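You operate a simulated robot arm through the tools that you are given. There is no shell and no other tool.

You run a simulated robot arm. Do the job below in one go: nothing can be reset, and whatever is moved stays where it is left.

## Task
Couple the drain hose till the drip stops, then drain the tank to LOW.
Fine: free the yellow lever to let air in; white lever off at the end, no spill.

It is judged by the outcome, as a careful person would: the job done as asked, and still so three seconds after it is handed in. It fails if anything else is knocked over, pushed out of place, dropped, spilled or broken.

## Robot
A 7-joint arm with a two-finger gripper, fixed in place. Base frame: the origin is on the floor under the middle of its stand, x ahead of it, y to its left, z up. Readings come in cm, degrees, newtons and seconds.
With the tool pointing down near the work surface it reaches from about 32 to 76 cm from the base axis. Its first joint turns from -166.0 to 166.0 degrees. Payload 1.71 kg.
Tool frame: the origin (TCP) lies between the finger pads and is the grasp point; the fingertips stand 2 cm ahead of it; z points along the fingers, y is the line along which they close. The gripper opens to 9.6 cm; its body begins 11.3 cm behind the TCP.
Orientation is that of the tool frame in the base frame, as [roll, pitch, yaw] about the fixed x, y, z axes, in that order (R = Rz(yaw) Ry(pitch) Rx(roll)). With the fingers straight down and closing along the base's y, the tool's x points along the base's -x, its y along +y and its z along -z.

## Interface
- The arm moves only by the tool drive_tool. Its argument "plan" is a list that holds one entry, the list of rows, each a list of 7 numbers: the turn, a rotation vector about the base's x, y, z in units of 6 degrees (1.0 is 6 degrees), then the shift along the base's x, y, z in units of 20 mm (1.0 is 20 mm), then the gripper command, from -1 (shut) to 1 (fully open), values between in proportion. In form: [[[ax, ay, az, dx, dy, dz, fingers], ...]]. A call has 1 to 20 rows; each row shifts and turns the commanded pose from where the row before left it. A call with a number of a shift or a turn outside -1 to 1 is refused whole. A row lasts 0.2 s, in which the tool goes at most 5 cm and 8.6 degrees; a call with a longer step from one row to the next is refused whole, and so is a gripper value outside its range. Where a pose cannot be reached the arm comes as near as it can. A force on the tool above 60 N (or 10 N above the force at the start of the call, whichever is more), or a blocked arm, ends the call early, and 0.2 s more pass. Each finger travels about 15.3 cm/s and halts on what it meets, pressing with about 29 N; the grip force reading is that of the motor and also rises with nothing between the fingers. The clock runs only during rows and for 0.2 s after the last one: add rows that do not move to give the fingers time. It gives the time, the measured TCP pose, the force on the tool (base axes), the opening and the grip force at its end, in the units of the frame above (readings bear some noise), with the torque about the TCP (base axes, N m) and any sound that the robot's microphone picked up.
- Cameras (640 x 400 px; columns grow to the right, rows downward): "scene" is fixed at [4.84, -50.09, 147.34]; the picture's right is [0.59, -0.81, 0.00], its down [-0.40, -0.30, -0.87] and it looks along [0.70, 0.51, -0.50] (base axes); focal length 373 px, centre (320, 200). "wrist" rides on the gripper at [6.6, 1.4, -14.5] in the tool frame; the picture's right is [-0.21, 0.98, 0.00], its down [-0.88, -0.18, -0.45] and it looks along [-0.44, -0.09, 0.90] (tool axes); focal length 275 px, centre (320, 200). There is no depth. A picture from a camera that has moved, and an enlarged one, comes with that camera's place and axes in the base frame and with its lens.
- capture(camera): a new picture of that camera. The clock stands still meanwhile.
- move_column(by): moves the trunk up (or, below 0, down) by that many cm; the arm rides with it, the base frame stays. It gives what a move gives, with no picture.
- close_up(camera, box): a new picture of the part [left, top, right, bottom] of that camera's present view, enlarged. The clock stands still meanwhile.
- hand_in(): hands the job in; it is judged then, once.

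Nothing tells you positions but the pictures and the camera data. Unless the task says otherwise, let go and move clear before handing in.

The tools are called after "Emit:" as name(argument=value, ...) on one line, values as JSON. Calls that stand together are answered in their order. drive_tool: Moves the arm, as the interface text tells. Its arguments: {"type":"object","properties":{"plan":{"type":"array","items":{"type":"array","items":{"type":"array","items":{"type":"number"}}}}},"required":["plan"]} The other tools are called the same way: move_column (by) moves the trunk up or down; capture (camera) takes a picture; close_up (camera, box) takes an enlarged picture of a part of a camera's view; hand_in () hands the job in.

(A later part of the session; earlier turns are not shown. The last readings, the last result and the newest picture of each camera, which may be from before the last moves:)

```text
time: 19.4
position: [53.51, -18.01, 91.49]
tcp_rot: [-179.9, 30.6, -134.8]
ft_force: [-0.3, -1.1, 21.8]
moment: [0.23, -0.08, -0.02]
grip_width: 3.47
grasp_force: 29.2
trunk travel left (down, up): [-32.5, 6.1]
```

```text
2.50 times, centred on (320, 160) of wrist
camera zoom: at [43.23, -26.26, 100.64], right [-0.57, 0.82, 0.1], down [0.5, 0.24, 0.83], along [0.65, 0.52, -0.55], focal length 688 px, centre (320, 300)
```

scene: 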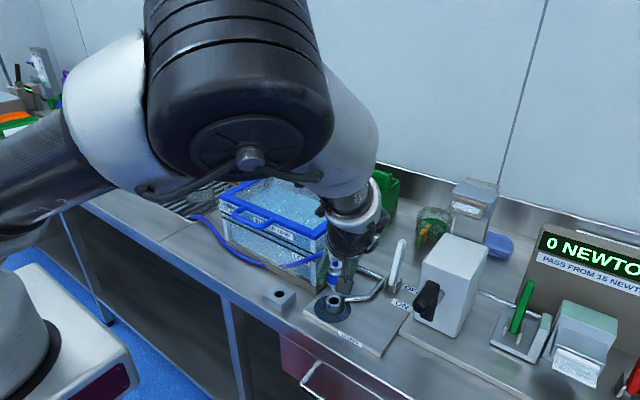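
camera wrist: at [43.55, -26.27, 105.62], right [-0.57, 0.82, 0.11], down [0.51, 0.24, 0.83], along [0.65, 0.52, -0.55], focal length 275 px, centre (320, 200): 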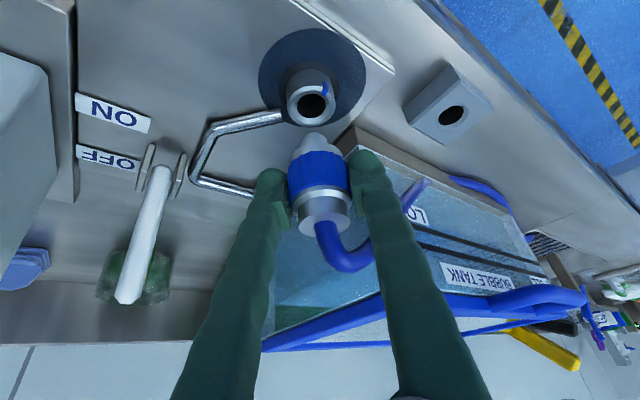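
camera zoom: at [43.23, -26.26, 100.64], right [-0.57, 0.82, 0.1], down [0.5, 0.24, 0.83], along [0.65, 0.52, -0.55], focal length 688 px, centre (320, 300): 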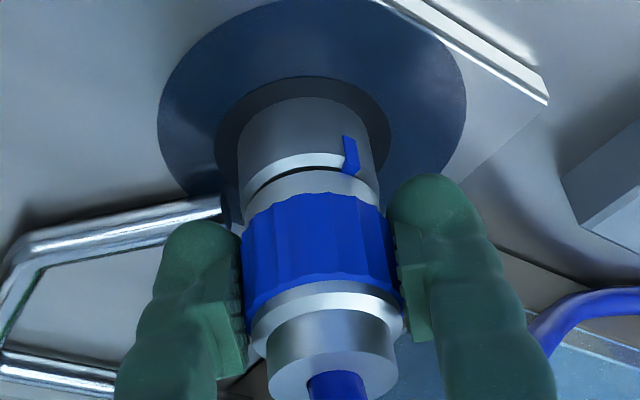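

The extra push only slid the fingers about 4 mm down the nut, so it isn't a straight push fit. I'll try a clockwise turn with light downward pressure and watch the torque and height.

Emit:
drive_tool(plan=[[[0, 0, -0.8, 0, 0, 0.02, -1], [0, 0, -0.8, 0, 0, 0, -1], [0, 0, -0.8, 0, 0, 0, -1], [0, 0, -0.8, 0, 0, 0, -1], [0, 0, 0, 0, 0, 0, -1]]])

Emit:
close_up(camera="wrist", box=[260, 80, 380, 240])

Emit:
close_up(camera="scene", box=[290, 240, 380, 330])

```text
time: 20.6
position: [53.61, -18.05, 91.53]
tcp_rot: [180.0, 30.5, -154.2]
ft_force: [4.6, -0.3, 8.6]
moment: [0.05, -0.27, 0.03]
grip_width: 3.49
grasp_force: 29.2
trunk travel left (down, up): [-32.5, 6.1]
```

```text
2.50 times, centred on (320, 160) of wrist
camera zoom: at [41.1, -22.46, 100.64], right [-0.27, 0.96, 0.1], down [0.56, 0.06, 0.83], along [0.79, 0.28, -0.55], focal length 688 px, centre (320, 300)
```

zoom: 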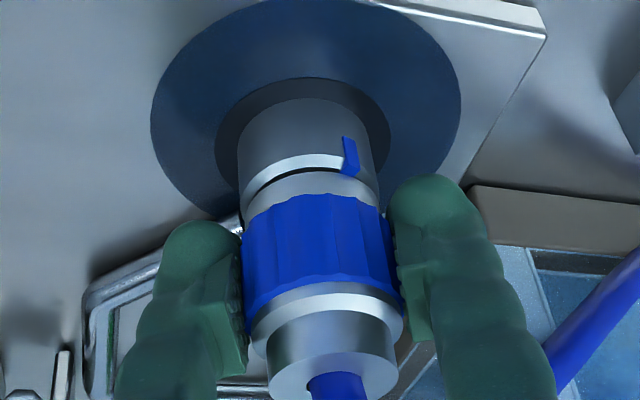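

```text
4.44 times, centred on (335, 285) of scene
camera zoom: at [4.84, -50.09, 147.34], right [0.59, -0.81, 0.0], down [-0.4, -0.3, -0.87], along [0.7, 0.51, -0.5], focal length 1660 px, centre (253, -178)
```

zoom: 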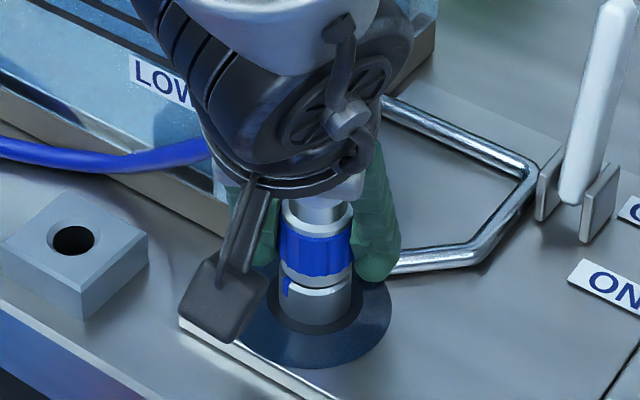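

The blue mark on the spigot turned together with the nut, so the socket ring rotates as the coupling is turned. I'll take a full look for drips and check the height.

Emit:
capture(camera="wrist")

Emit:
close_up(camera="scene", box=[310, 270, 360, 320])

Emit:
close_up(camera="wrist", box=[290, 100, 350, 170])

```text
taken
camera wrist: at [41.1, -22.46, 100.64], right [-0.27, 0.96, 0.1], down [0.56, 0.06, 0.83], along [0.79, 0.28, -0.55], focal length 275 px, centre (320, 200)
```

wrist: 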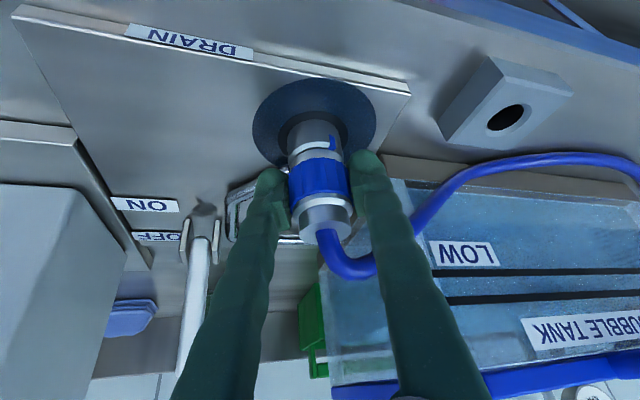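

```text
8.00 times, centred on (335, 295) of scene
camera zoom: at [4.84, -50.09, 147.34], right [0.59, -0.81, 0.0], down [-0.4, -0.3, -0.87], along [0.7, 0.51, -0.5], focal length 2987 px, centre (200, -560)
```

zoom: 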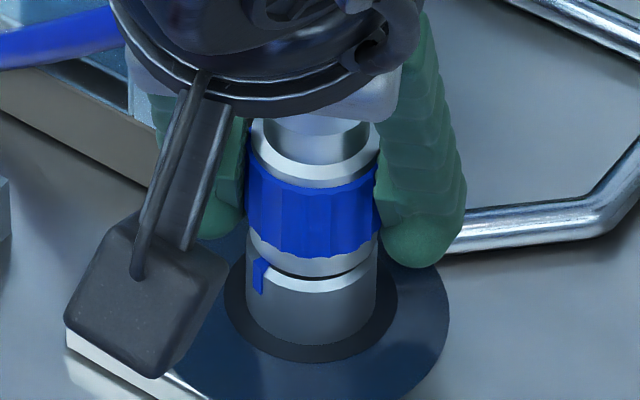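

```text
5.71 times, centred on (320, 135) of wrist
camera zoom: at [41.1, -22.46, 100.64], right [-0.27, 0.96, 0.1], down [0.56, 0.06, 0.83], along [0.79, 0.28, -0.55], focal length 1573 px, centre (320, 571)
```

zoom: 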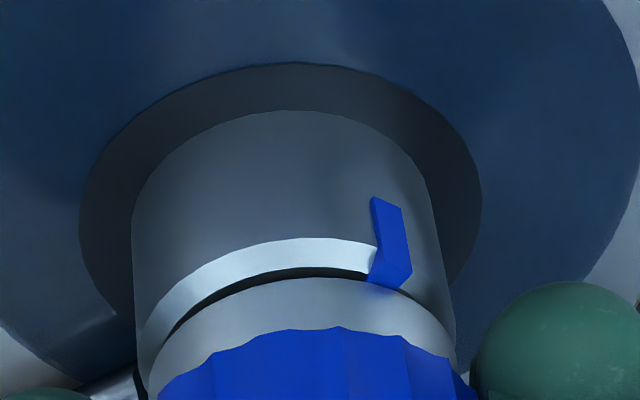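

The geometry is unchanged apart from the rotation. I'll keep turning clockwise and watch the torque, height and any sound.

Emit:
drive_tool(plan=[[[0, 0, -0.8, 0, 0, 0, -1], [0, 0, -0.8, 0, 0, 0, -1], [0, 0, -0.8, 0, 0, 0, -1], [0, 0, -0.8, 0, 0, 0, -1], [0, 0, -0.8, 0, 0, 0, -1], [0, 0, 0, 0, 0, 0, -1]]])

Emit:
capture(camera="wrist")

Emit:
close_up(camera="scene", box=[300, 260, 370, 330])

```text
time: 22.0
position: [53.51, -18.02, 91.55]
tcp_rot: [-180.0, 30.5, -178.2]
ft_force: [6.7, -0.9, -1.3]
moment: [-0.01, -0.36, 0.02]
grip_width: 3.46
grasp_force: 29.3
trunk travel left (down, up): [-32.5, 6.1]
```

```text
taken
camera wrist: at [40.37, -17.08, 100.66], right [0.15, 0.98, 0.1], down [0.54, -0.17, 0.83], along [0.83, -0.07, -0.55], focal length 275 px, centre (320, 200)
```

wrist: 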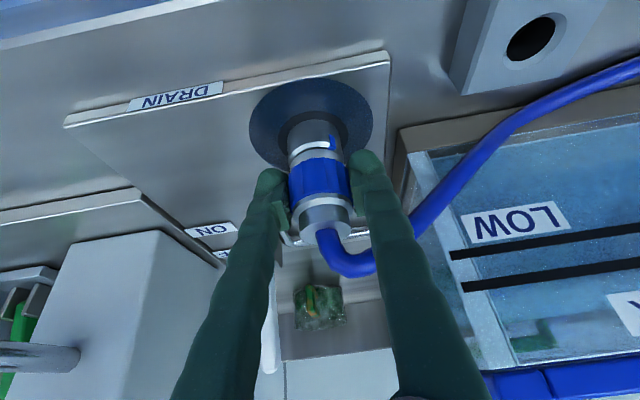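

```text
5.71 times, centred on (335, 295) of scene
camera zoom: at [4.84, -50.09, 147.34], right [0.59, -0.81, 0.0], down [-0.4, -0.3, -0.87], along [0.7, 0.51, -0.5], focal length 2134 px, centre (234, -343)
```

zoom: 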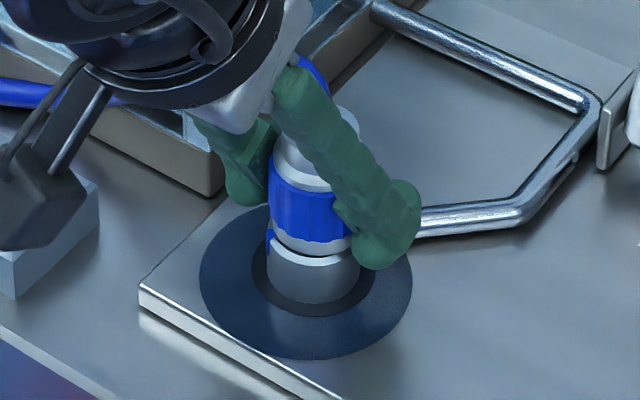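

The downward reaction has faded from 22 N to about 0 as I turned, which suggests it is drawing in. I'll check the gap.

Emit:
close_up(camera="wrist", box=[290, 100, 350, 170])

Emit:
close_up(camera="wrist", box=[260, 80, 380, 240])

```text
5.71 times, centred on (320, 135) of wrist
camera zoom: at [40.37, -17.08, 100.66], right [0.15, 0.98, 0.1], down [0.54, -0.17, 0.83], along [0.83, -0.07, -0.55], focal length 1573 px, centre (320, 571)
```

zoom: 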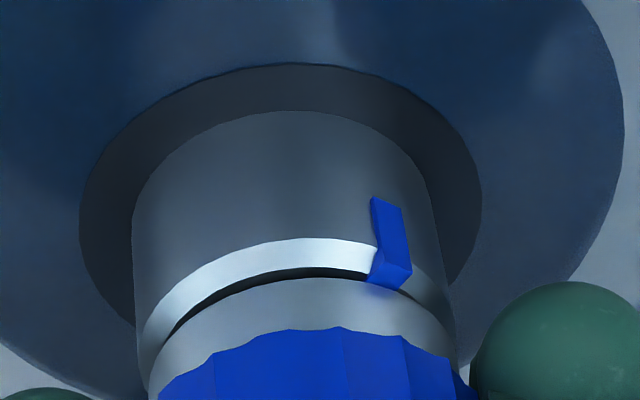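

```text
2.50 times, centred on (320, 160) of wrist
camera zoom: at [40.37, -17.08, 100.66], right [0.15, 0.98, 0.1], down [0.54, -0.17, 0.83], along [0.83, -0.07, -0.55], focal length 688 px, centre (320, 300)
```

zoom: 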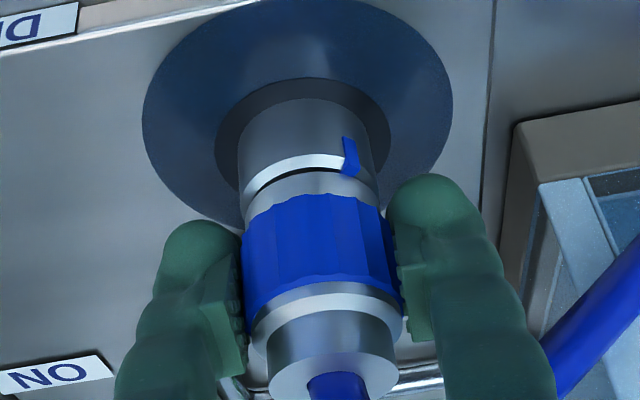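

The cuff and socket ring are engaged and turn as one. I'm continuing clockwise, easing the side load slightly.

Emit:
drive_tool(plan=[[[0, 0, -0.8, 0.03, 0, 0, -1], [0, 0, -0.8, 0, 0, 0, -1], [0, 0, -0.8, 0, 0, 0, -1], [0, 0, -0.8, 0, 0, 0, -1], [0, 0, -0.8, 0, 0, 0, -1], [0, 0, 0, 0, 0, 0, -1]]])

Emit:
capture(camera="wrist")

Emit:
capture(camera="scene")

```text
time: 23.4
position: [53.51, -17.98, 91.51]
tcp_rot: [-179.9, 30.5, 157.7]
ft_force: [-4.9, -3.6, -2.5]
moment: [-0.22, 0.19, 0.13]
grip_width: 3.42
grasp_force: 29.1
trunk travel left (down, up): [-32.5, 6.1]
```

```text
taken
camera wrist: at [41.94, -11.84, 100.66], right [0.54, 0.84, 0.1], down [0.42, -0.37, 0.83], along [0.73, -0.4, -0.55], focal length 275 px, centre (320, 200)
```

wrist: 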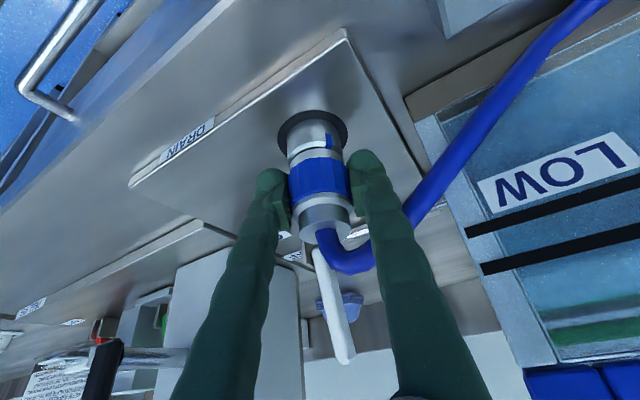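

```text
taken
```

scene: 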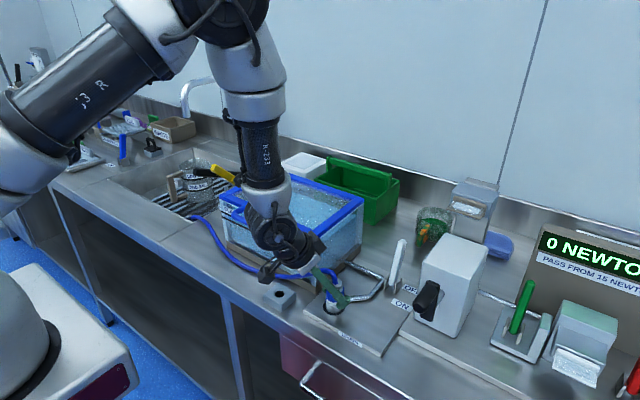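

The dark wet patch around the spigot has vanished after roughly 65–70° of turn, so the drip appears to have stopped. I'll zoom in to confirm before letting go.

Emit:
close_up(camera="wrist", box=[260, 80, 380, 240])

Emit:
close_up(camera="scene", box=[290, 250, 380, 340])

```text
2.50 times, centred on (320, 160) of wrist
camera zoom: at [41.94, -11.84, 100.66], right [0.54, 0.84, 0.1], down [0.42, -0.37, 0.83], along [0.73, -0.4, -0.55], focal length 688 px, centre (320, 300)
```

zoom: 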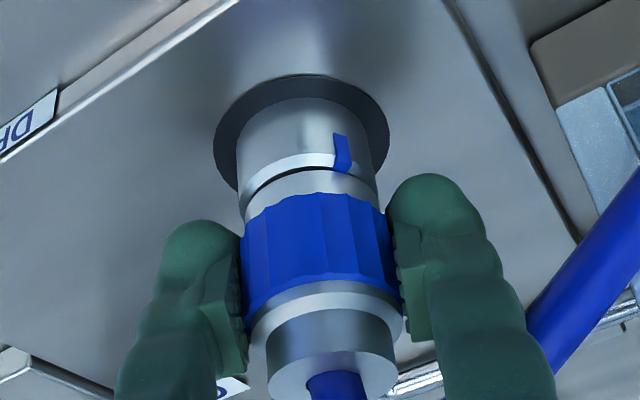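

```text
4.44 times, centred on (335, 295) of scene
camera zoom: at [4.84, -50.09, 147.34], right [0.59, -0.81, 0.0], down [-0.4, -0.3, -0.87], along [0.7, 0.51, -0.5], focal length 1660 px, centre (253, -222)
```

zoom: 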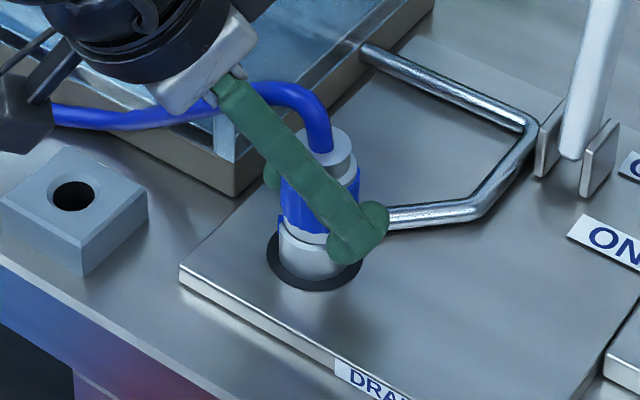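

The patch is gone and the torque is only just rising, so the coupling is made. I'm opening the fingers and backing out along the tool axis.

Emit:
drive_tool(plan=[[[0, 0, 0, 0, 0, 0, -0.1], [0, 0, 0, 0, 0, 0, 0.15], [0, 0, 0, 0, 0, 0, 0.15]]])

Emit:
close_up(camera="wrist", box=[220, 80, 440, 280])

Emit:
close_up(camera="scene", box=[270, 230, 400, 340])

```text
time: 24.2
position: [53.6, -18.03, 91.55]
tcp_rot: [-180.0, 30.5, 157.9]
ft_force: [-0.5, 0.3, -0.2]
moment: [0.01, 0.0, 0.0]
grip_width: 5.52
grasp_force: 0.0
trunk travel left (down, up): [-32.5, 6.1]
```

```text
2.00 times, centred on (330, 180) of wrist
camera zoom: at [42.0, -11.82, 100.67], right [0.53, 0.84, 0.1], down [0.42, -0.37, 0.83], along [0.73, -0.4, -0.55], focal length 551 px, centre (300, 240)
```

zoom: 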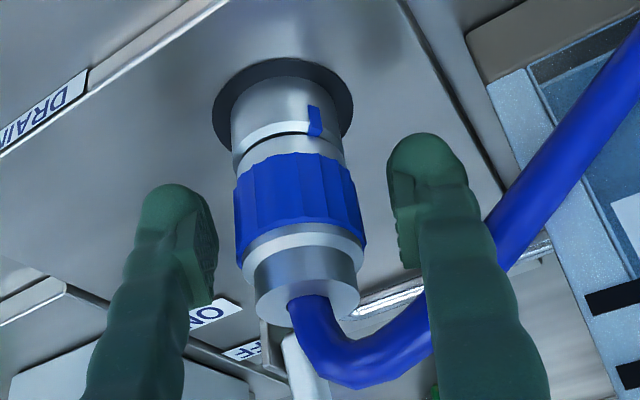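

```text
3.64 times, centred on (335, 285) of scene
camera zoom: at [4.84, -50.09, 147.34], right [0.59, -0.81, 0.0], down [-0.4, -0.3, -0.87], along [0.7, 0.51, -0.5], focal length 1358 px, centre (266, -109)
```

zoom: 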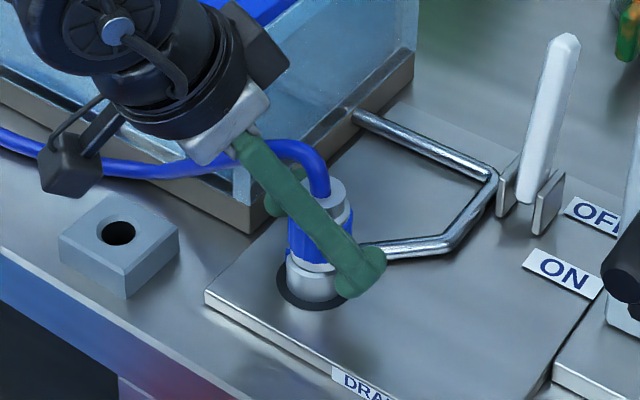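

The cuff stays coupled and dry with the fingers off. I'm backing straight out along the finger axis.

Emit:
drive_tool(plan=[[[0, 0, 0, -0.4, 0.16, 0.74, 0.15], [0, 0, 0, -0.47, 0.19, 0.86, 0.15], [0, 0, 0, -0.47, 0.19, 0.86, 0.15], [0, 0, 0, -0.47, 0.19, 0.86, 0.15], [0, 0, 0, -0.47, 0.19, 0.86, 0.15], [0, 0, 0, -0.47, 0.19, 0.86, 0.15], [0, 0, 0, 0, 0, 0, 0.15]]])

Emit:
capture(camera="scene")

Emit:
capture(camera="wrist")

```text
time: 25.8
position: [48.33, -15.84, 101.61]
tcp_rot: [-180.0, 30.5, 157.8]
ft_force: [-0.2, -0.7, -0.9]
moment: [0.02, 0.03, 0.0]
grip_width: 5.5
grasp_force: 0.1
trunk travel left (down, up): [-32.5, 6.1]
```

```text
taken
```

scene: 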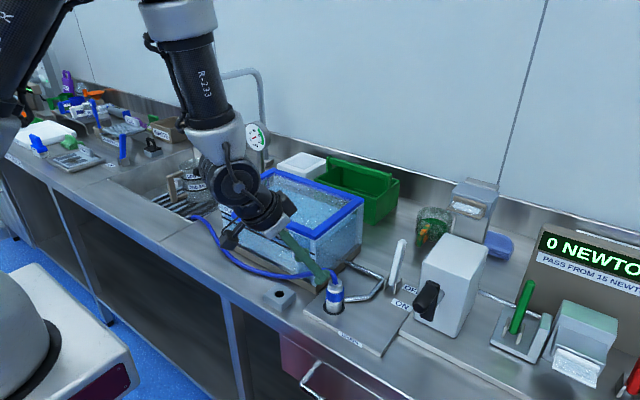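

```text
taken
camera wrist: at [36.65, -9.64, 110.76], right [0.53, 0.84, 0.1], down [0.42, -0.37, 0.83], along [0.73, -0.4, -0.55], focal length 275 px, centre (320, 200)
```

wrist: 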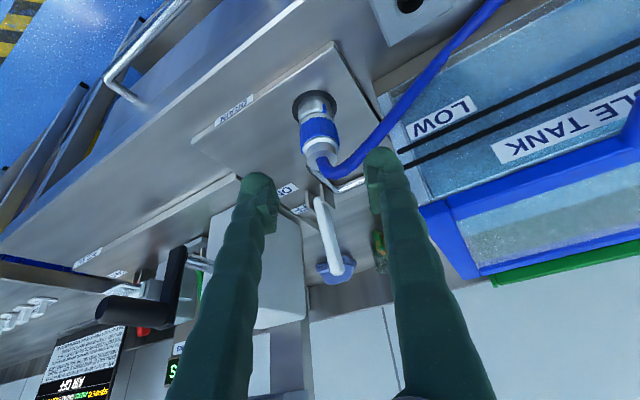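

The hose is coupled and the arm is clear. I'm now rising, squaring the hand and moving left to look at the yellow lever beside the tank.

Emit:
drive_tool(plan=[[[0.32, 0.78, 0, 0, 0, 0.9, 0.15], [0.32, 0.78, 0, 0, 0, 0.9, 0.15], [0.32, 0.78, 0, 0, 0, 0.9, 0.15], [0.32, 0.78, 0, 0, 0, 0.9, 0.15], [0.32, 0.78, 0, 0, 0, 0.9, 0.15], [0.32, 0.78, 0, 0, 0, 0.9, 0.15], [0, 0, 0.92, 0.05, 0.5, 0.5, 0.15], [0, 0, 0.92, 0.05, 0.7, 0.5, 0.15], [0, 0, 0.92, 0.05, 1, 0.5, 0.15], [0, 0, 0.92, 0.05, 1, 0.5, 0.15], [0, 0, 0, 0.05, 1, 0.5, 0.15], [0, 0, 0, 0.05, 1, 0.5, 0.15], [0, 0, 0, 0.05, 1, 0.3, 0.15], [0, 0, 0, 0.05, 1, 0.3, 0.15], [0, 0, 0, 0.05, 1, 0.3, 0.15], [0, 0, 0, 0.05, 1, 0.2, 0.15], [0, 0, 0, 0.05, 1, 0, 0.15], [0, 0, 0, 0.05, 1, 0, 0.15], [0, 0, 0, 0, 0, 0, 0.15]]])

Emit:
capture(camera="wrist")

Emit:
capture(camera="scene")

```text
time: 29.8
position: [49.3, 6.53, 120.44]
tcp_rot: [179.9, 0.2, 179.9]
ft_force: [-0.1, 0.3, 0.3]
moment: [0.02, 0.01, 0.02]
grip_width: 5.56
grasp_force: 0.1
trunk travel left (down, up): [-32.5, 6.1]
```

```text
taken
camera wrist: at [42.63, 7.9, 135.05], right [0.21, 0.98, 0.0], down [0.87, -0.19, 0.45], along [0.44, -0.09, -0.89], focal length 275 px, centre (320, 200)
```

wrist: 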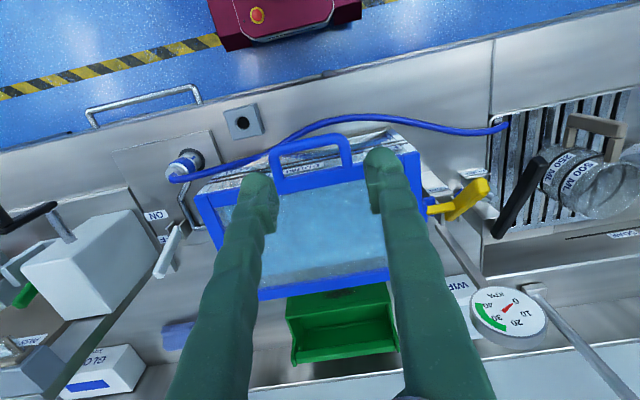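

```text
taken
```

scene: 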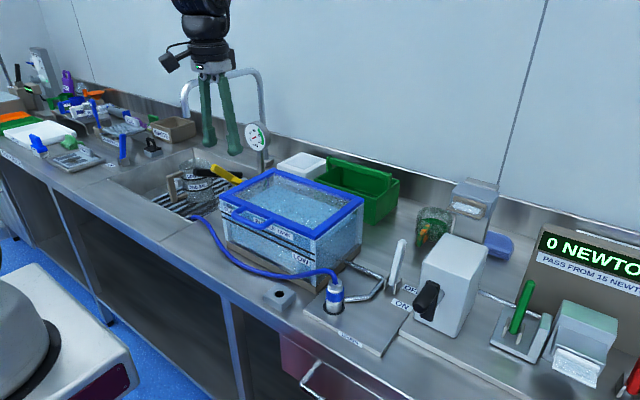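

Emit:
close_up(camera="wrist", box=[400, 110, 580, 260])

Emit:
close_up(camera="scene", box=[170, 140, 280, 220])

Emit:
close_up(camera="scene", box=[300, 250, 370, 340])

Emit:
close_up(camera="scene", box=[170, 100, 310, 190])

```text
2.67 times, centred on (490, 185) of wrist
camera zoom: at [42.63, 7.9, 135.05], right [0.21, 0.98, 0.0], down [0.87, -0.19, 0.45], along [0.44, -0.09, -0.89], focal length 734 px, centre (-133, 240)
```

zoom: 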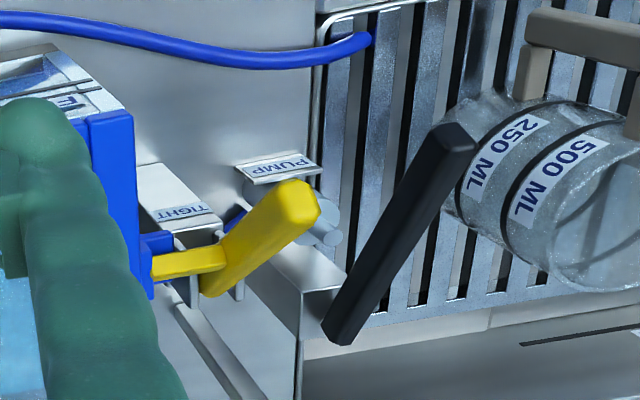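

```text
5.00 times, centred on (225, 180) of scene
camera zoom: at [4.84, -50.09, 147.34], right [0.59, -0.81, 0.0], down [-0.4, -0.3, -0.87], along [0.7, 0.51, -0.5], focal length 1867 px, centre (795, 300)
```

zoom: 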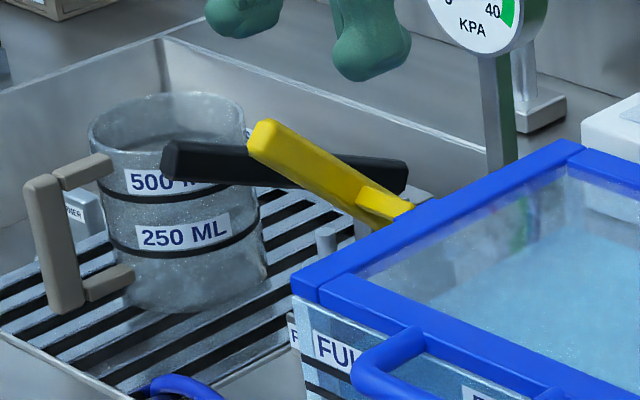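

```text
4.44 times, centred on (335, 295) of scene
camera zoom: at [4.84, -50.09, 147.34], right [0.59, -0.81, 0.0], down [-0.4, -0.3, -0.87], along [0.7, 0.51, -0.5], focal length 1660 px, centre (253, -222)
```

zoom: 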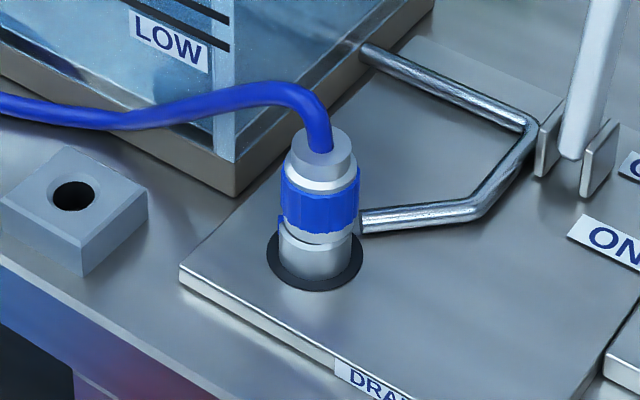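

```text
4.44 times, centred on (240, 145) of scene
camera zoom: at [4.84, -50.09, 147.34], right [0.59, -0.81, 0.0], down [-0.4, -0.3, -0.87], along [0.7, 0.51, -0.5], focal length 1660 px, centre (676, 444)
```

zoom: 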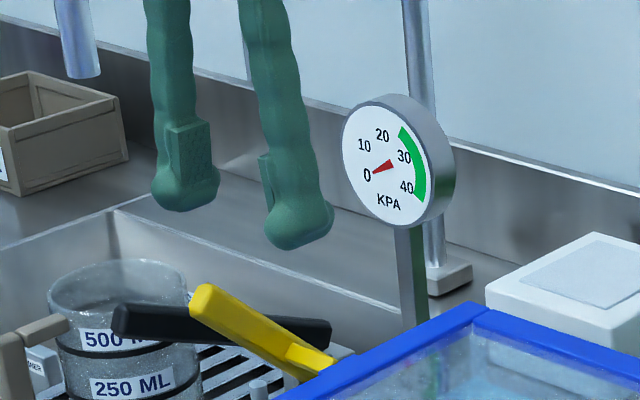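

The yellow lever is a latch on the tank's left side, leaning towards the robot at a TIGHT label; the black one is the pump handle, to be left alone. I'll move closer to read the labels and see how it pivots.

Emit:
drive_tool(plan=[[[0, 0, 0, 0.1, 1, -0.3, 0.6], [0, 0, 0, 0.1, 1, -0.3, 1], [0, 0, 0, 0.1, 1, -0.3, 1], [0, 0, 0, 0.1, 1, -0.3, 1], [0, 0, 0, 0.1, 1, -0.3, 1], [0, 0, 0, 0.1, 1, -0.3, 1], [0, 0, 0, 0.1, 1, -0.3, 1], [0, 0, 0, 0, 0, 0, 1]]])

Emit:
capture(camera="wrist")

```text
time: 31.6
position: [50.8, 20.61, 116.4]
tcp_rot: [179.9, 0.2, 179.9]
ft_force: [0.7, 0.3, 0.3]
moment: [0.03, 0.01, 0.02]
grip_width: 9.6
grasp_force: 0.0
trunk travel left (down, up): [-32.5, 6.1]
```

```text
taken
camera wrist: at [44.11, 21.89, 130.89], right [0.21, 0.98, 0.0], down [0.87, -0.19, 0.45], along [0.44, -0.09, -0.89], focal length 275 px, centre (320, 200)
```

wrist: 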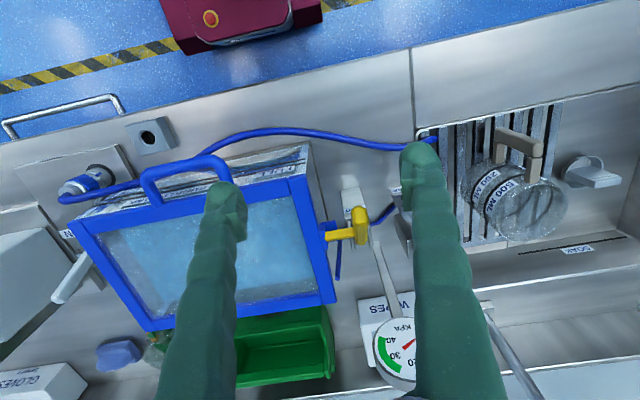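

Emit:
close_up(camera="wrist", box=[310, 160, 410, 290])

Emit:
close_up(camera="wrist", box=[330, 180, 390, 250])

```text
3.08 times, centred on (360, 225) of wrist
camera zoom: at [44.11, 21.89, 130.89], right [0.21, 0.98, 0.0], down [0.87, -0.19, 0.45], along [0.44, -0.09, -0.89], focal length 847 px, centre (197, 123)
```

zoom: 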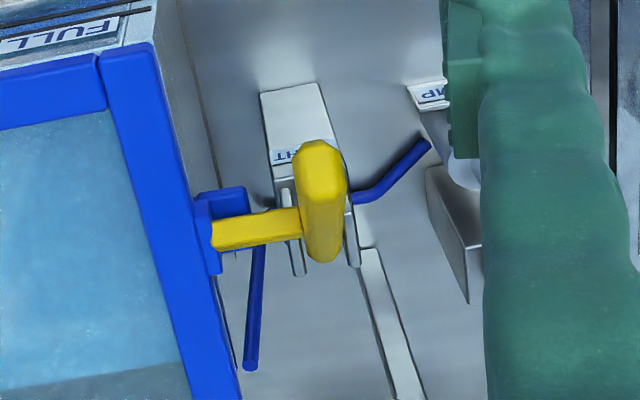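

```text
5.71 times, centred on (360, 215) of wrist
camera zoom: at [44.11, 21.89, 130.89], right [0.21, 0.98, 0.0], down [0.87, -0.19, 0.45], along [0.44, -0.09, -0.89], focal length 1573 px, centre (91, 114)
```

zoom: 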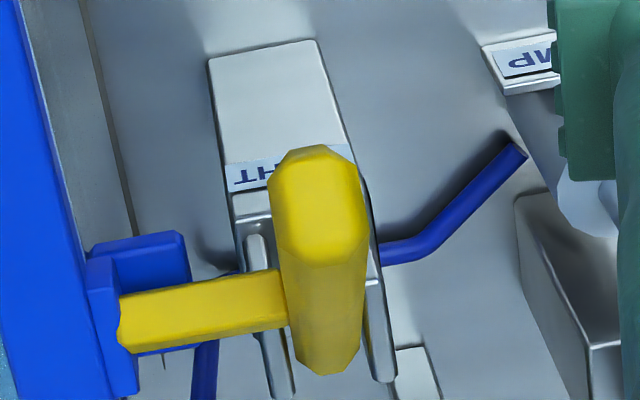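

The yellow lever leans 45° towards the robot (TIGHT), pivoting near (67, 22.7, 98) with its tip near (58.5, 22.8, 107). I'll lean the hand 35° back, close the fingers and bring them in front of the lever to push it away from TIGHT.

Emit:
drive_tool(plan=[[[0, -0.97, 0, 0, 0.18, -0.6, 0.3], [0, -0.97, 0, 0, 0.18, -0.8, -0.5], [0, -0.97, 0, 0, 0.18, -0.9, -1], [0, -0.97, 0, 0, 0.18, -0.9, -1], [0, -0.97, 0, 0, 0.18, -0.9, -1], [0, -0.97, 0, 0, 0.18, -0.9, -1], [0, 0, 0, 0, 0, 0, -1]]])

Emit:
capture(camera="wrist")

Emit:
capture(camera="scene")

```text
time: 33.2
position: [50.7, 22.63, 106.19]
tcp_rot: [179.7, 35.2, 179.7]
ft_force: [0.1, 2.0, -0.1]
moment: [0.02, -0.01, 0.0]
grip_width: 0.0
grasp_force: 28.8
trunk travel left (down, up): [-32.5, 6.1]
```

```text
taken
camera wrist: at [36.9, 23.94, 114.42], right [0.17, 0.98, 0.12], down [0.46, -0.19, 0.87], along [0.87, -0.09, -0.48], focal length 275 px, centre (320, 200)
```

wrist: 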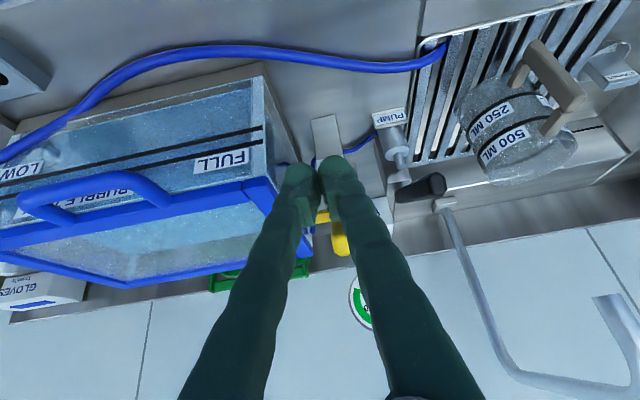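

```text
taken
```

scene: 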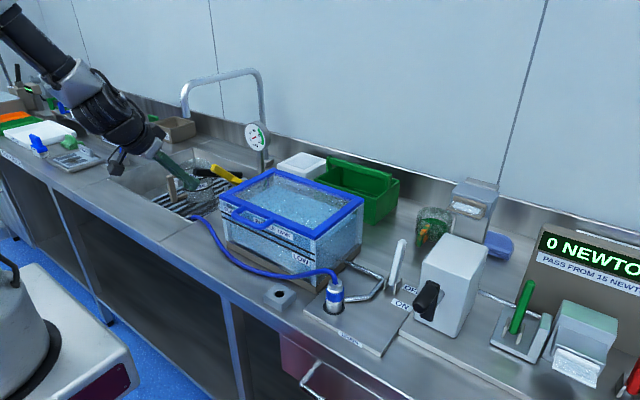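

The closed fingers hide the lever in this view. I'll open them for a moment here, in free space, to look at the lever's shape and base.

Emit:
drive_tool(plan=[[[0, 0, 0, 0, 0, 0, 1], [0, 0, 0, 0, 0, 0, 1], [0, 0, 0, 0, 0, 0, 1]]])

Emit:
capture(camera="wrist")

Emit:
close_up(camera="wrist", box=[280, 90, 400, 280])

```text
time: 34.0
position: [50.76, 22.72, 106.37]
tcp_rot: [179.7, 35.0, 179.8]
ft_force: [-0.2, -0.6, 0.2]
moment: [0.03, 0.01, 0.05]
grip_width: 9.61
grasp_force: 0.0
trunk travel left (down, up): [-32.5, 6.1]
```

```text
taken
camera wrist: at [36.87, 24.02, 114.44], right [0.17, 0.98, 0.12], down [0.46, -0.19, 0.87], along [0.87, -0.09, -0.48], focal length 275 px, centre (320, 200)
```

wrist: 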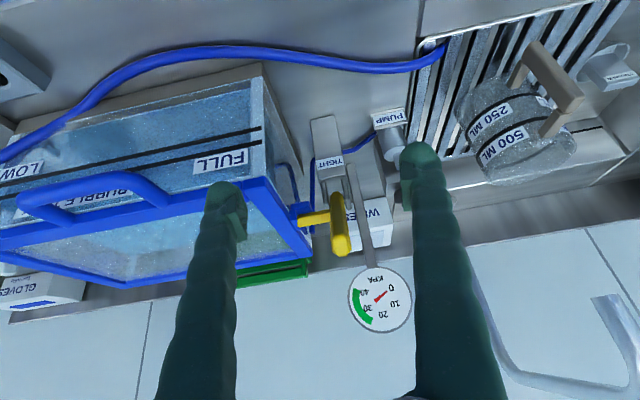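

```text
2.11 times, centred on (340, 185) of wrist
camera zoom: at [36.87, 24.02, 114.44], right [0.17, 0.98, 0.12], down [0.46, -0.19, 0.87], along [0.87, -0.09, -0.48], focal length 580 px, centre (278, 232)
```

zoom: 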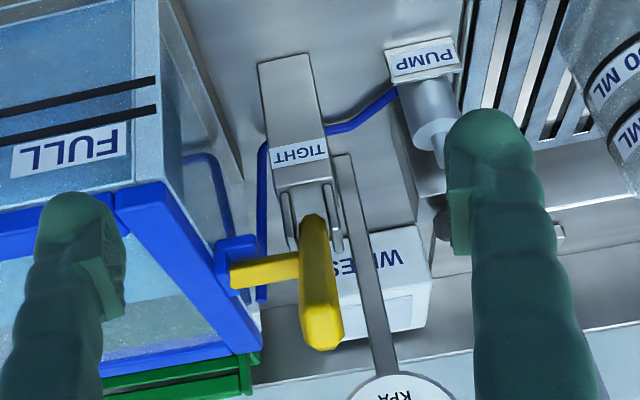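

Now it's clear: the lever leans forward over the TIGHT label, and its T-arm holds the lid's blue catch from behind and above, so it frees by swinging up and back. I'll close the fingers and slide them under the lever's robot-facing side.

Emit:
drive_tool(plan=[[[0, 0, 0, 0, 0.05, 0, -1], [0, 0, 0, 0, 0.1, 0, -1], [0, 0, 0, 0, 0.1, 0, -1], [0, 0, 0, 0.53, 0, -0.78, -1], [0, 0, 0, 0.53, 0, -0.78, -1], [0, 0, 0, 0.53, 0, -0.78, -1], [0, 0, 0, 0.53, 0, -0.78, -1], [0, 0, 0, 0.4, 0, 0.33, -1], [0, 0, 0, 0.4, 0, 0.33, -1], [0, 0, 0, 0.4, 0, 0.33, -1], [0, 0, 0, 0, 0, 0, -1]]])

Emit:
close_up(camera="scene", box=[150, 110, 290, 220])

Emit:
capture(camera="wrist")

```text
time: 36.4
position: [57.41, 23.26, 102.08]
tcp_rot: [179.8, 35.1, 179.8]
ft_force: [0.3, -0.1, -0.1]
moment: [0.02, 0.0, -0.01]
grip_width: 0.01
grasp_force: 28.7
trunk travel left (down, up): [-32.5, 6.1]
```

```text
3.64 times, centred on (220, 165) of scene
camera zoom: at [4.84, -50.09, 147.34], right [0.59, -0.81, 0.0], down [-0.4, -0.3, -0.87], along [0.7, 0.51, -0.5], focal length 1358 px, centre (684, 327)
```

zoom: 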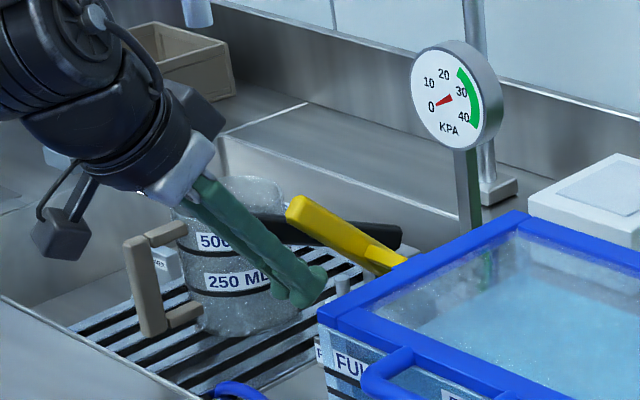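

```text
taken
camera wrist: at [43.59, 24.59, 110.17], right [0.17, 0.98, 0.12], down [0.46, -0.19, 0.87], along [0.87, -0.09, -0.48], focal length 275 px, centre (320, 200)
```

wrist: 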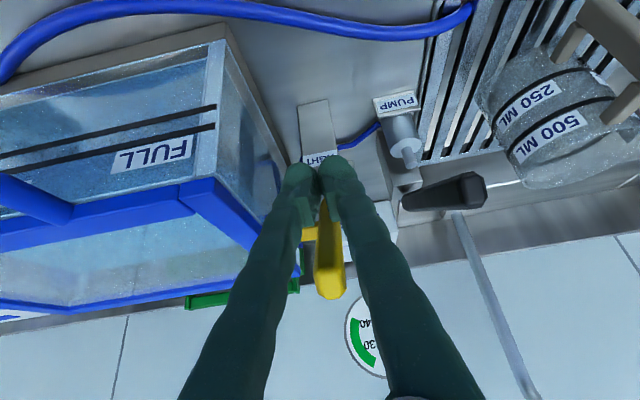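

The fingers are just under the lever. I'm pushing it up and back in small steps, stopping partway to check.

Emit:
drive_tool(plan=[[[0, 0, 0, 0.5, 0, 0.45, -1], [0, 0, 0, 0.5, 0, 0.5, -1], [0, 0, 0, 0.5, 0, 0.45, -1], [0, 0, 0, 0.5, 0, 0.4, -1], [0, 0, 0, 0, 0, 0, -1]]])

Emit:
close_up(camera="scene", box=[150, 110, 290, 220])

Emit:
capture(camera="wrist")

```text
time: 37.6
position: [61.29, 23.31, 105.79]
tcp_rot: [179.7, 35.1, 179.7]
ft_force: [-0.3, -0.2, 0.3]
moment: [0.04, 0.02, -0.03]
grip_width: 0.0
grasp_force: 29.5
trunk travel left (down, up): [-32.5, 6.1]
```

```text
3.64 times, centred on (220, 165) of scene
camera zoom: at [4.84, -50.09, 147.34], right [0.59, -0.81, 0.0], down [-0.4, -0.3, -0.87], along [0.7, 0.51, -0.5], focal length 1358 px, centre (684, 327)
```

zoom: 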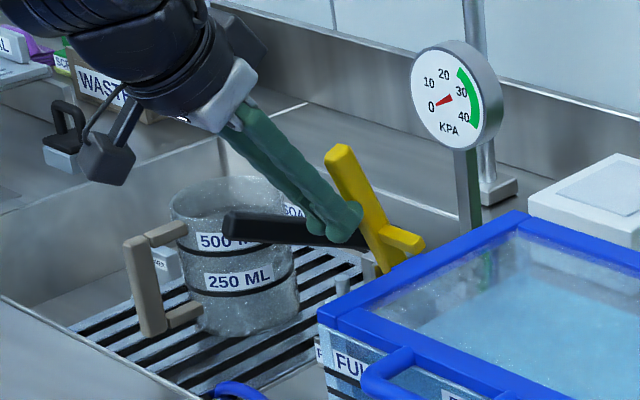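

```text
taken
camera wrist: at [47.5, 24.55, 113.81], right [0.17, 0.98, 0.12], down [0.46, -0.19, 0.87], along [0.87, -0.09, -0.48], focal length 275 px, centre (320, 200)
```

wrist: 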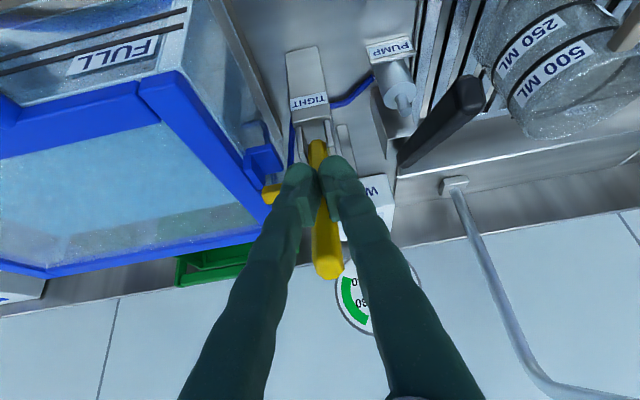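

The lever swings easily and the T-arm has left the catch. I'm continuing the push back past upright, in steps.

Emit:
drive_tool(plan=[[[0, 0, 0, 0.7, 0, 0.3, -1], [0, 0, 0, 0.7, 0, 0.2, -1], [0, 0, 0, 0.7, 0, 0.05, -1], [0, 0, 0, 0.7, 0, 0, -1], [0, 0, 0, 0, 0, 0, -1]]])

Emit:
close_up(camera="scene", box=[150, 110, 290, 220])

Emit:
capture(camera="wrist")

```text
time: 38.8
position: [66.14, 23.28, 106.86]
tcp_rot: [179.9, 35.0, 179.9]
ft_force: [-26.8, -0.4, -3.1]
moment: [0.02, 0.3, -0.04]
grip_width: 0.59
grasp_force: 29.3
trunk travel left (down, up): [-32.5, 6.1]
```

```text
3.64 times, centred on (220, 165) of scene
camera zoom: at [4.84, -50.09, 147.34], right [0.59, -0.81, 0.0], down [-0.4, -0.3, -0.87], along [0.7, 0.51, -0.5], focal length 1358 px, centre (684, 327)
```

zoom: 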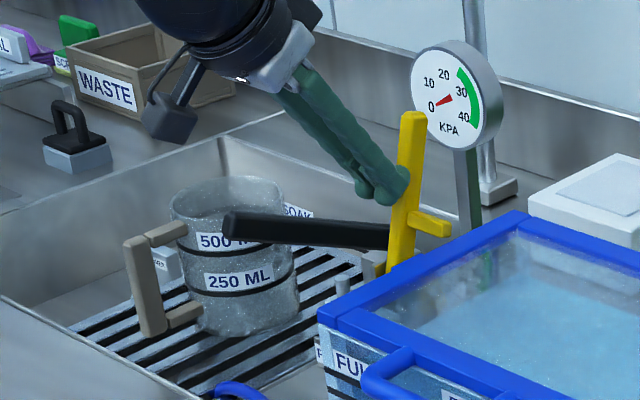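

```text
taken
camera wrist: at [52.31, 24.58, 114.95], right [0.17, 0.98, 0.12], down [0.46, -0.19, 0.87], along [0.87, -0.09, -0.48], focal length 275 px, centre (320, 200)
```

wrist: 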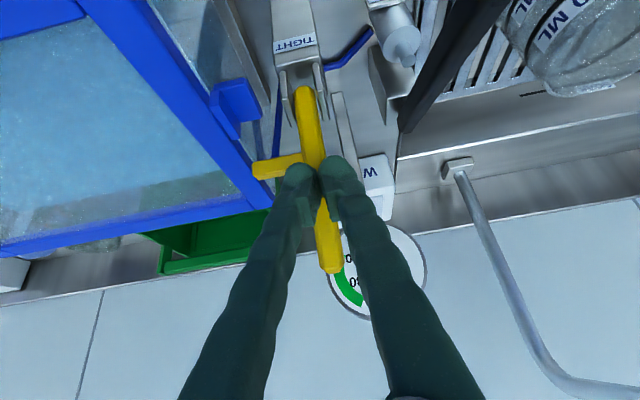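

The lever has reached its back stop just past upright (27 N) and is clear of the catch. I'm backing the fingers off and checking that it stays free.

Emit:
drive_tool(plan=[[[0, 0, 0, -0.5, 0, 0.1, -1], [0, 0, 0, -0.8, 0, 0.3, -1], [0, 0, 0, -0.9, 0, 0.5, -1], [0, 0, 0, -0.9, 0, 0.5, -1], [0, 0, 0, -0.9, 0, 0.5, -1], [0, 0, 0, 0, 0, 0, -1]]])

Emit:
close_up(camera="scene", box=[150, 110, 290, 220])

Emit:
capture(camera="wrist")

Emit:
close_up(camera="scene", box=[200, 150, 400, 340])

```text
time: 40.2
position: [59.15, 23.39, 110.53]
tcp_rot: [179.8, 34.9, 179.8]
ft_force: [0.2, 0.2, -0.8]
moment: [0.01, 0.0, -0.01]
grip_width: 0.01
grasp_force: 28.7
trunk travel left (down, up): [-32.5, 6.1]
```

```text
3.64 times, centred on (220, 165) of scene
camera zoom: at [4.84, -50.09, 147.34], right [0.59, -0.81, 0.0], down [-0.4, -0.3, -0.87], along [0.7, 0.51, -0.5], focal length 1358 px, centre (684, 327)
```

zoom: 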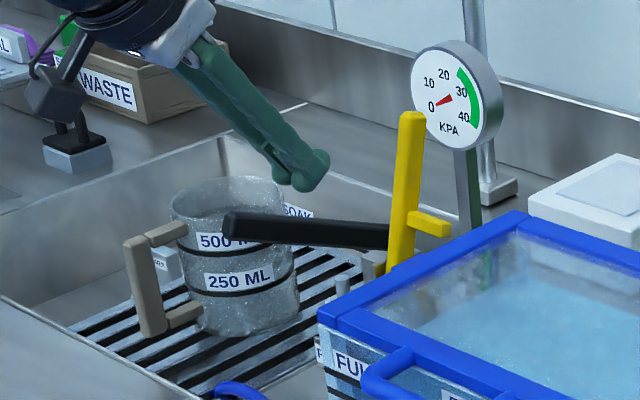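

```text
taken
camera wrist: at [45.32, 24.63, 118.59], right [0.17, 0.98, 0.12], down [0.46, -0.19, 0.87], along [0.87, -0.09, -0.49], focal length 275 px, centre (320, 200)
```

wrist: 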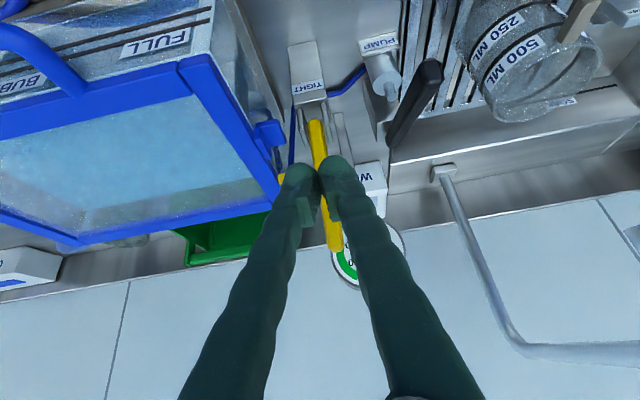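

```text
2.11 times, centred on (300, 245) of scene
camera zoom: at [4.84, -50.09, 147.34], right [0.59, -0.81, 0.0], down [-0.4, -0.3, -0.87], along [0.7, 0.51, -0.5], focal length 786 px, centre (362, 105)
```

zoom: 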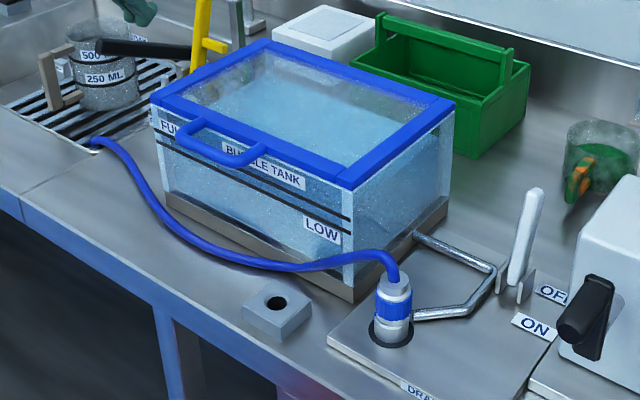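

The yellow lever stays free. Next is the white lever at about (65–69, -26), leaning back at OFF; I'm flying over the tank to look at it closely.

Emit:
drive_tool(plan=[[[0, 0.97, 0, -0.4, 0, 0.5, -1], [0, 0.97, 0, -0.4, 0, 0.5, -0.5], [0, 0.97, 0, -0.4, 0, 0.5, 0], [0, 0.97, 0, -0.2, -0.5, 0.4, 0], [0, 0.97, 0, 0, -1, 0.2, 0], [0, 0.97, 0, 0, -1, 0, 0], [0, 0, 0, 0, -1, 0, 0], [0, 0, 0, 0, -1, 0, 0], [0, 0, 0, 0, -1, 0, 0], [0, 0, 0, 0, -1, 0, 0], [0, 0, 0, 0, -1, 0, 0], [0, 0, 0, 0, -1, 0, 0], [0, 0, 0, 0, -1, 0, 0], [0, 0, 0, 0, -1, 0, 0], [0, 0, 0, 0, -1, 0, 0], [0, 0, 0, 0, -1, 0, 0], [0, 0, 0, 0, -1, 0, 0], [0, 0, 0, 0, -1, 0, 0], [0, 0, 0, 0, -1, 0, 0], [0, 0, 0, 0, 0, 0, 0]]])

Emit:
drive_tool(plan=[[[0, 0, 0, 0, -1, 0, 0], [0, 0, 0, 0, -1, 0, 0], [0, 0, 0, 0, -1, 0, 0], [0, 0, 0, 0, -1, -0.2, 0], [0, 0, 0, 0, -1, -0.2, 0], [0, 0, 0, 0, -1, -0.2, 0], [0, 0, 0, 0, 0, 0, 0]]])

Emit:
capture(camera="wrist")

Emit:
capture(camera="scene")

```text
time: 44.4
position: [55.96, -7.84, 114.7]
tcp_rot: [-179.9, 0.2, 179.9]
ft_force: [-0.3, 0.0, -0.9]
moment: [0.01, 0.02, 0.02]
grip_width: 4.81
grasp_force: 0.0
trunk travel left (down, up): [-32.5, 6.1]
```

```text
time: 46.0
position: [56.07, -19.58, 113.52]
tcp_rot: [180.0, 0.2, 179.8]
ft_force: [-0.1, 0.4, -1.2]
moment: [0.0, 0.02, -0.03]
grip_width: 4.78
grasp_force: 0.1
trunk travel left (down, up): [-32.5, 6.1]
```

```text
taken
camera wrist: at [49.4, -18.3, 127.97], right [0.21, 0.98, 0.0], down [0.87, -0.19, 0.45], along [0.44, -0.09, -0.89], focal length 275 px, centre (320, 200)
```

wrist: 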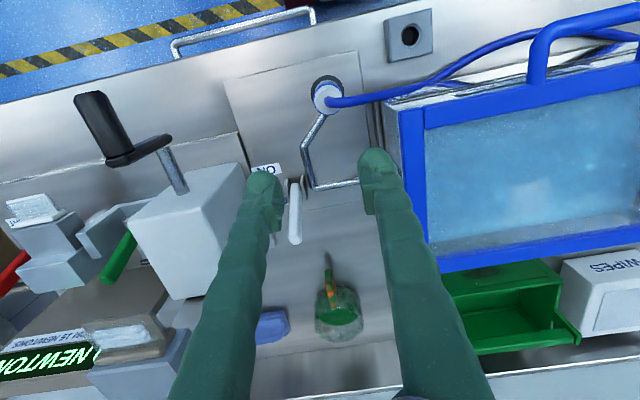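

```text
taken
```

scene: 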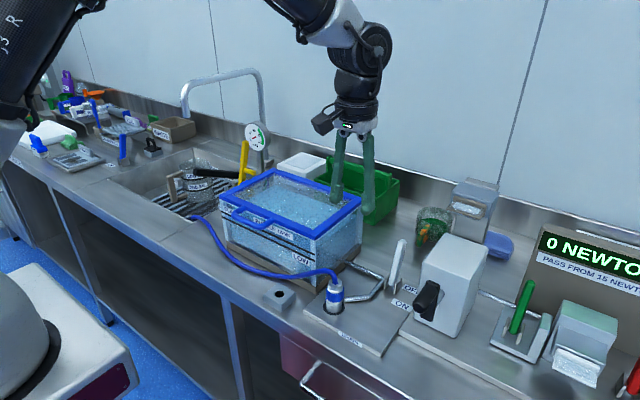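

Emit:
close_up(camera="wrist", box=[230, 140, 360, 260])

Emit:
close_up(camera="scene", box=[370, 220, 450, 320])

Emit:
close_up(camera="scene", box=[210, 160, 370, 300])

```text
3.33 times, centred on (295, 200) of wrist
camera zoom: at [49.4, -18.3, 127.97], right [0.21, 0.98, 0.0], down [0.87, -0.19, 0.45], along [0.44, -0.09, -0.89], focal length 918 px, centre (403, 200)
```

zoom: 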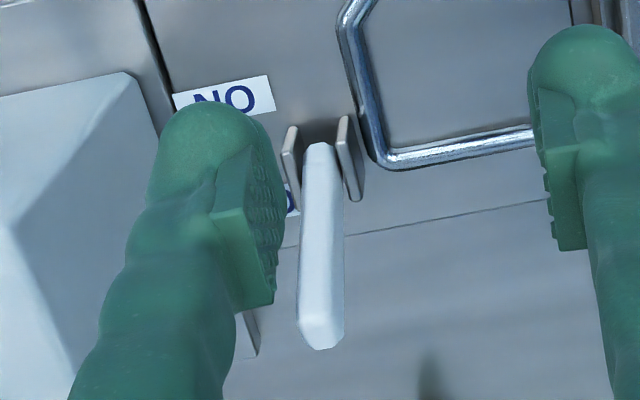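

```text
4.00 times, centred on (410, 270) of scene
camera zoom: at [4.84, -50.09, 147.34], right [0.59, -0.81, 0.0], down [-0.4, -0.3, -0.87], along [0.7, 0.51, -0.5], focal length 1494 px, centre (-40, -80)
```

zoom: 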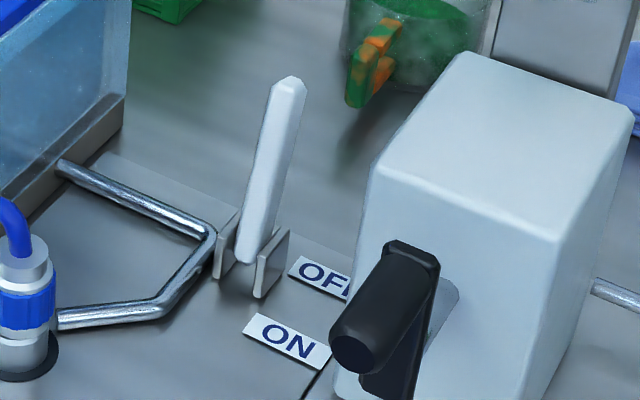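

```text
2.86 times, centred on (290, 230) of scene
camera zoom: at [4.84, -50.09, 147.34], right [0.59, -0.81, 0.0], down [-0.4, -0.3, -0.87], along [0.7, 0.51, -0.5], focal length 1067 px, centre (406, 114)
```

zoom: 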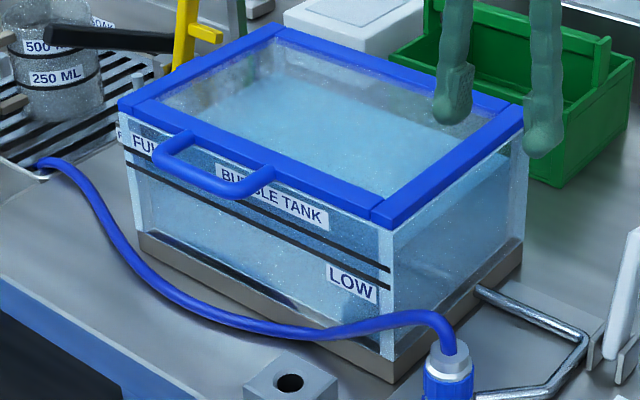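

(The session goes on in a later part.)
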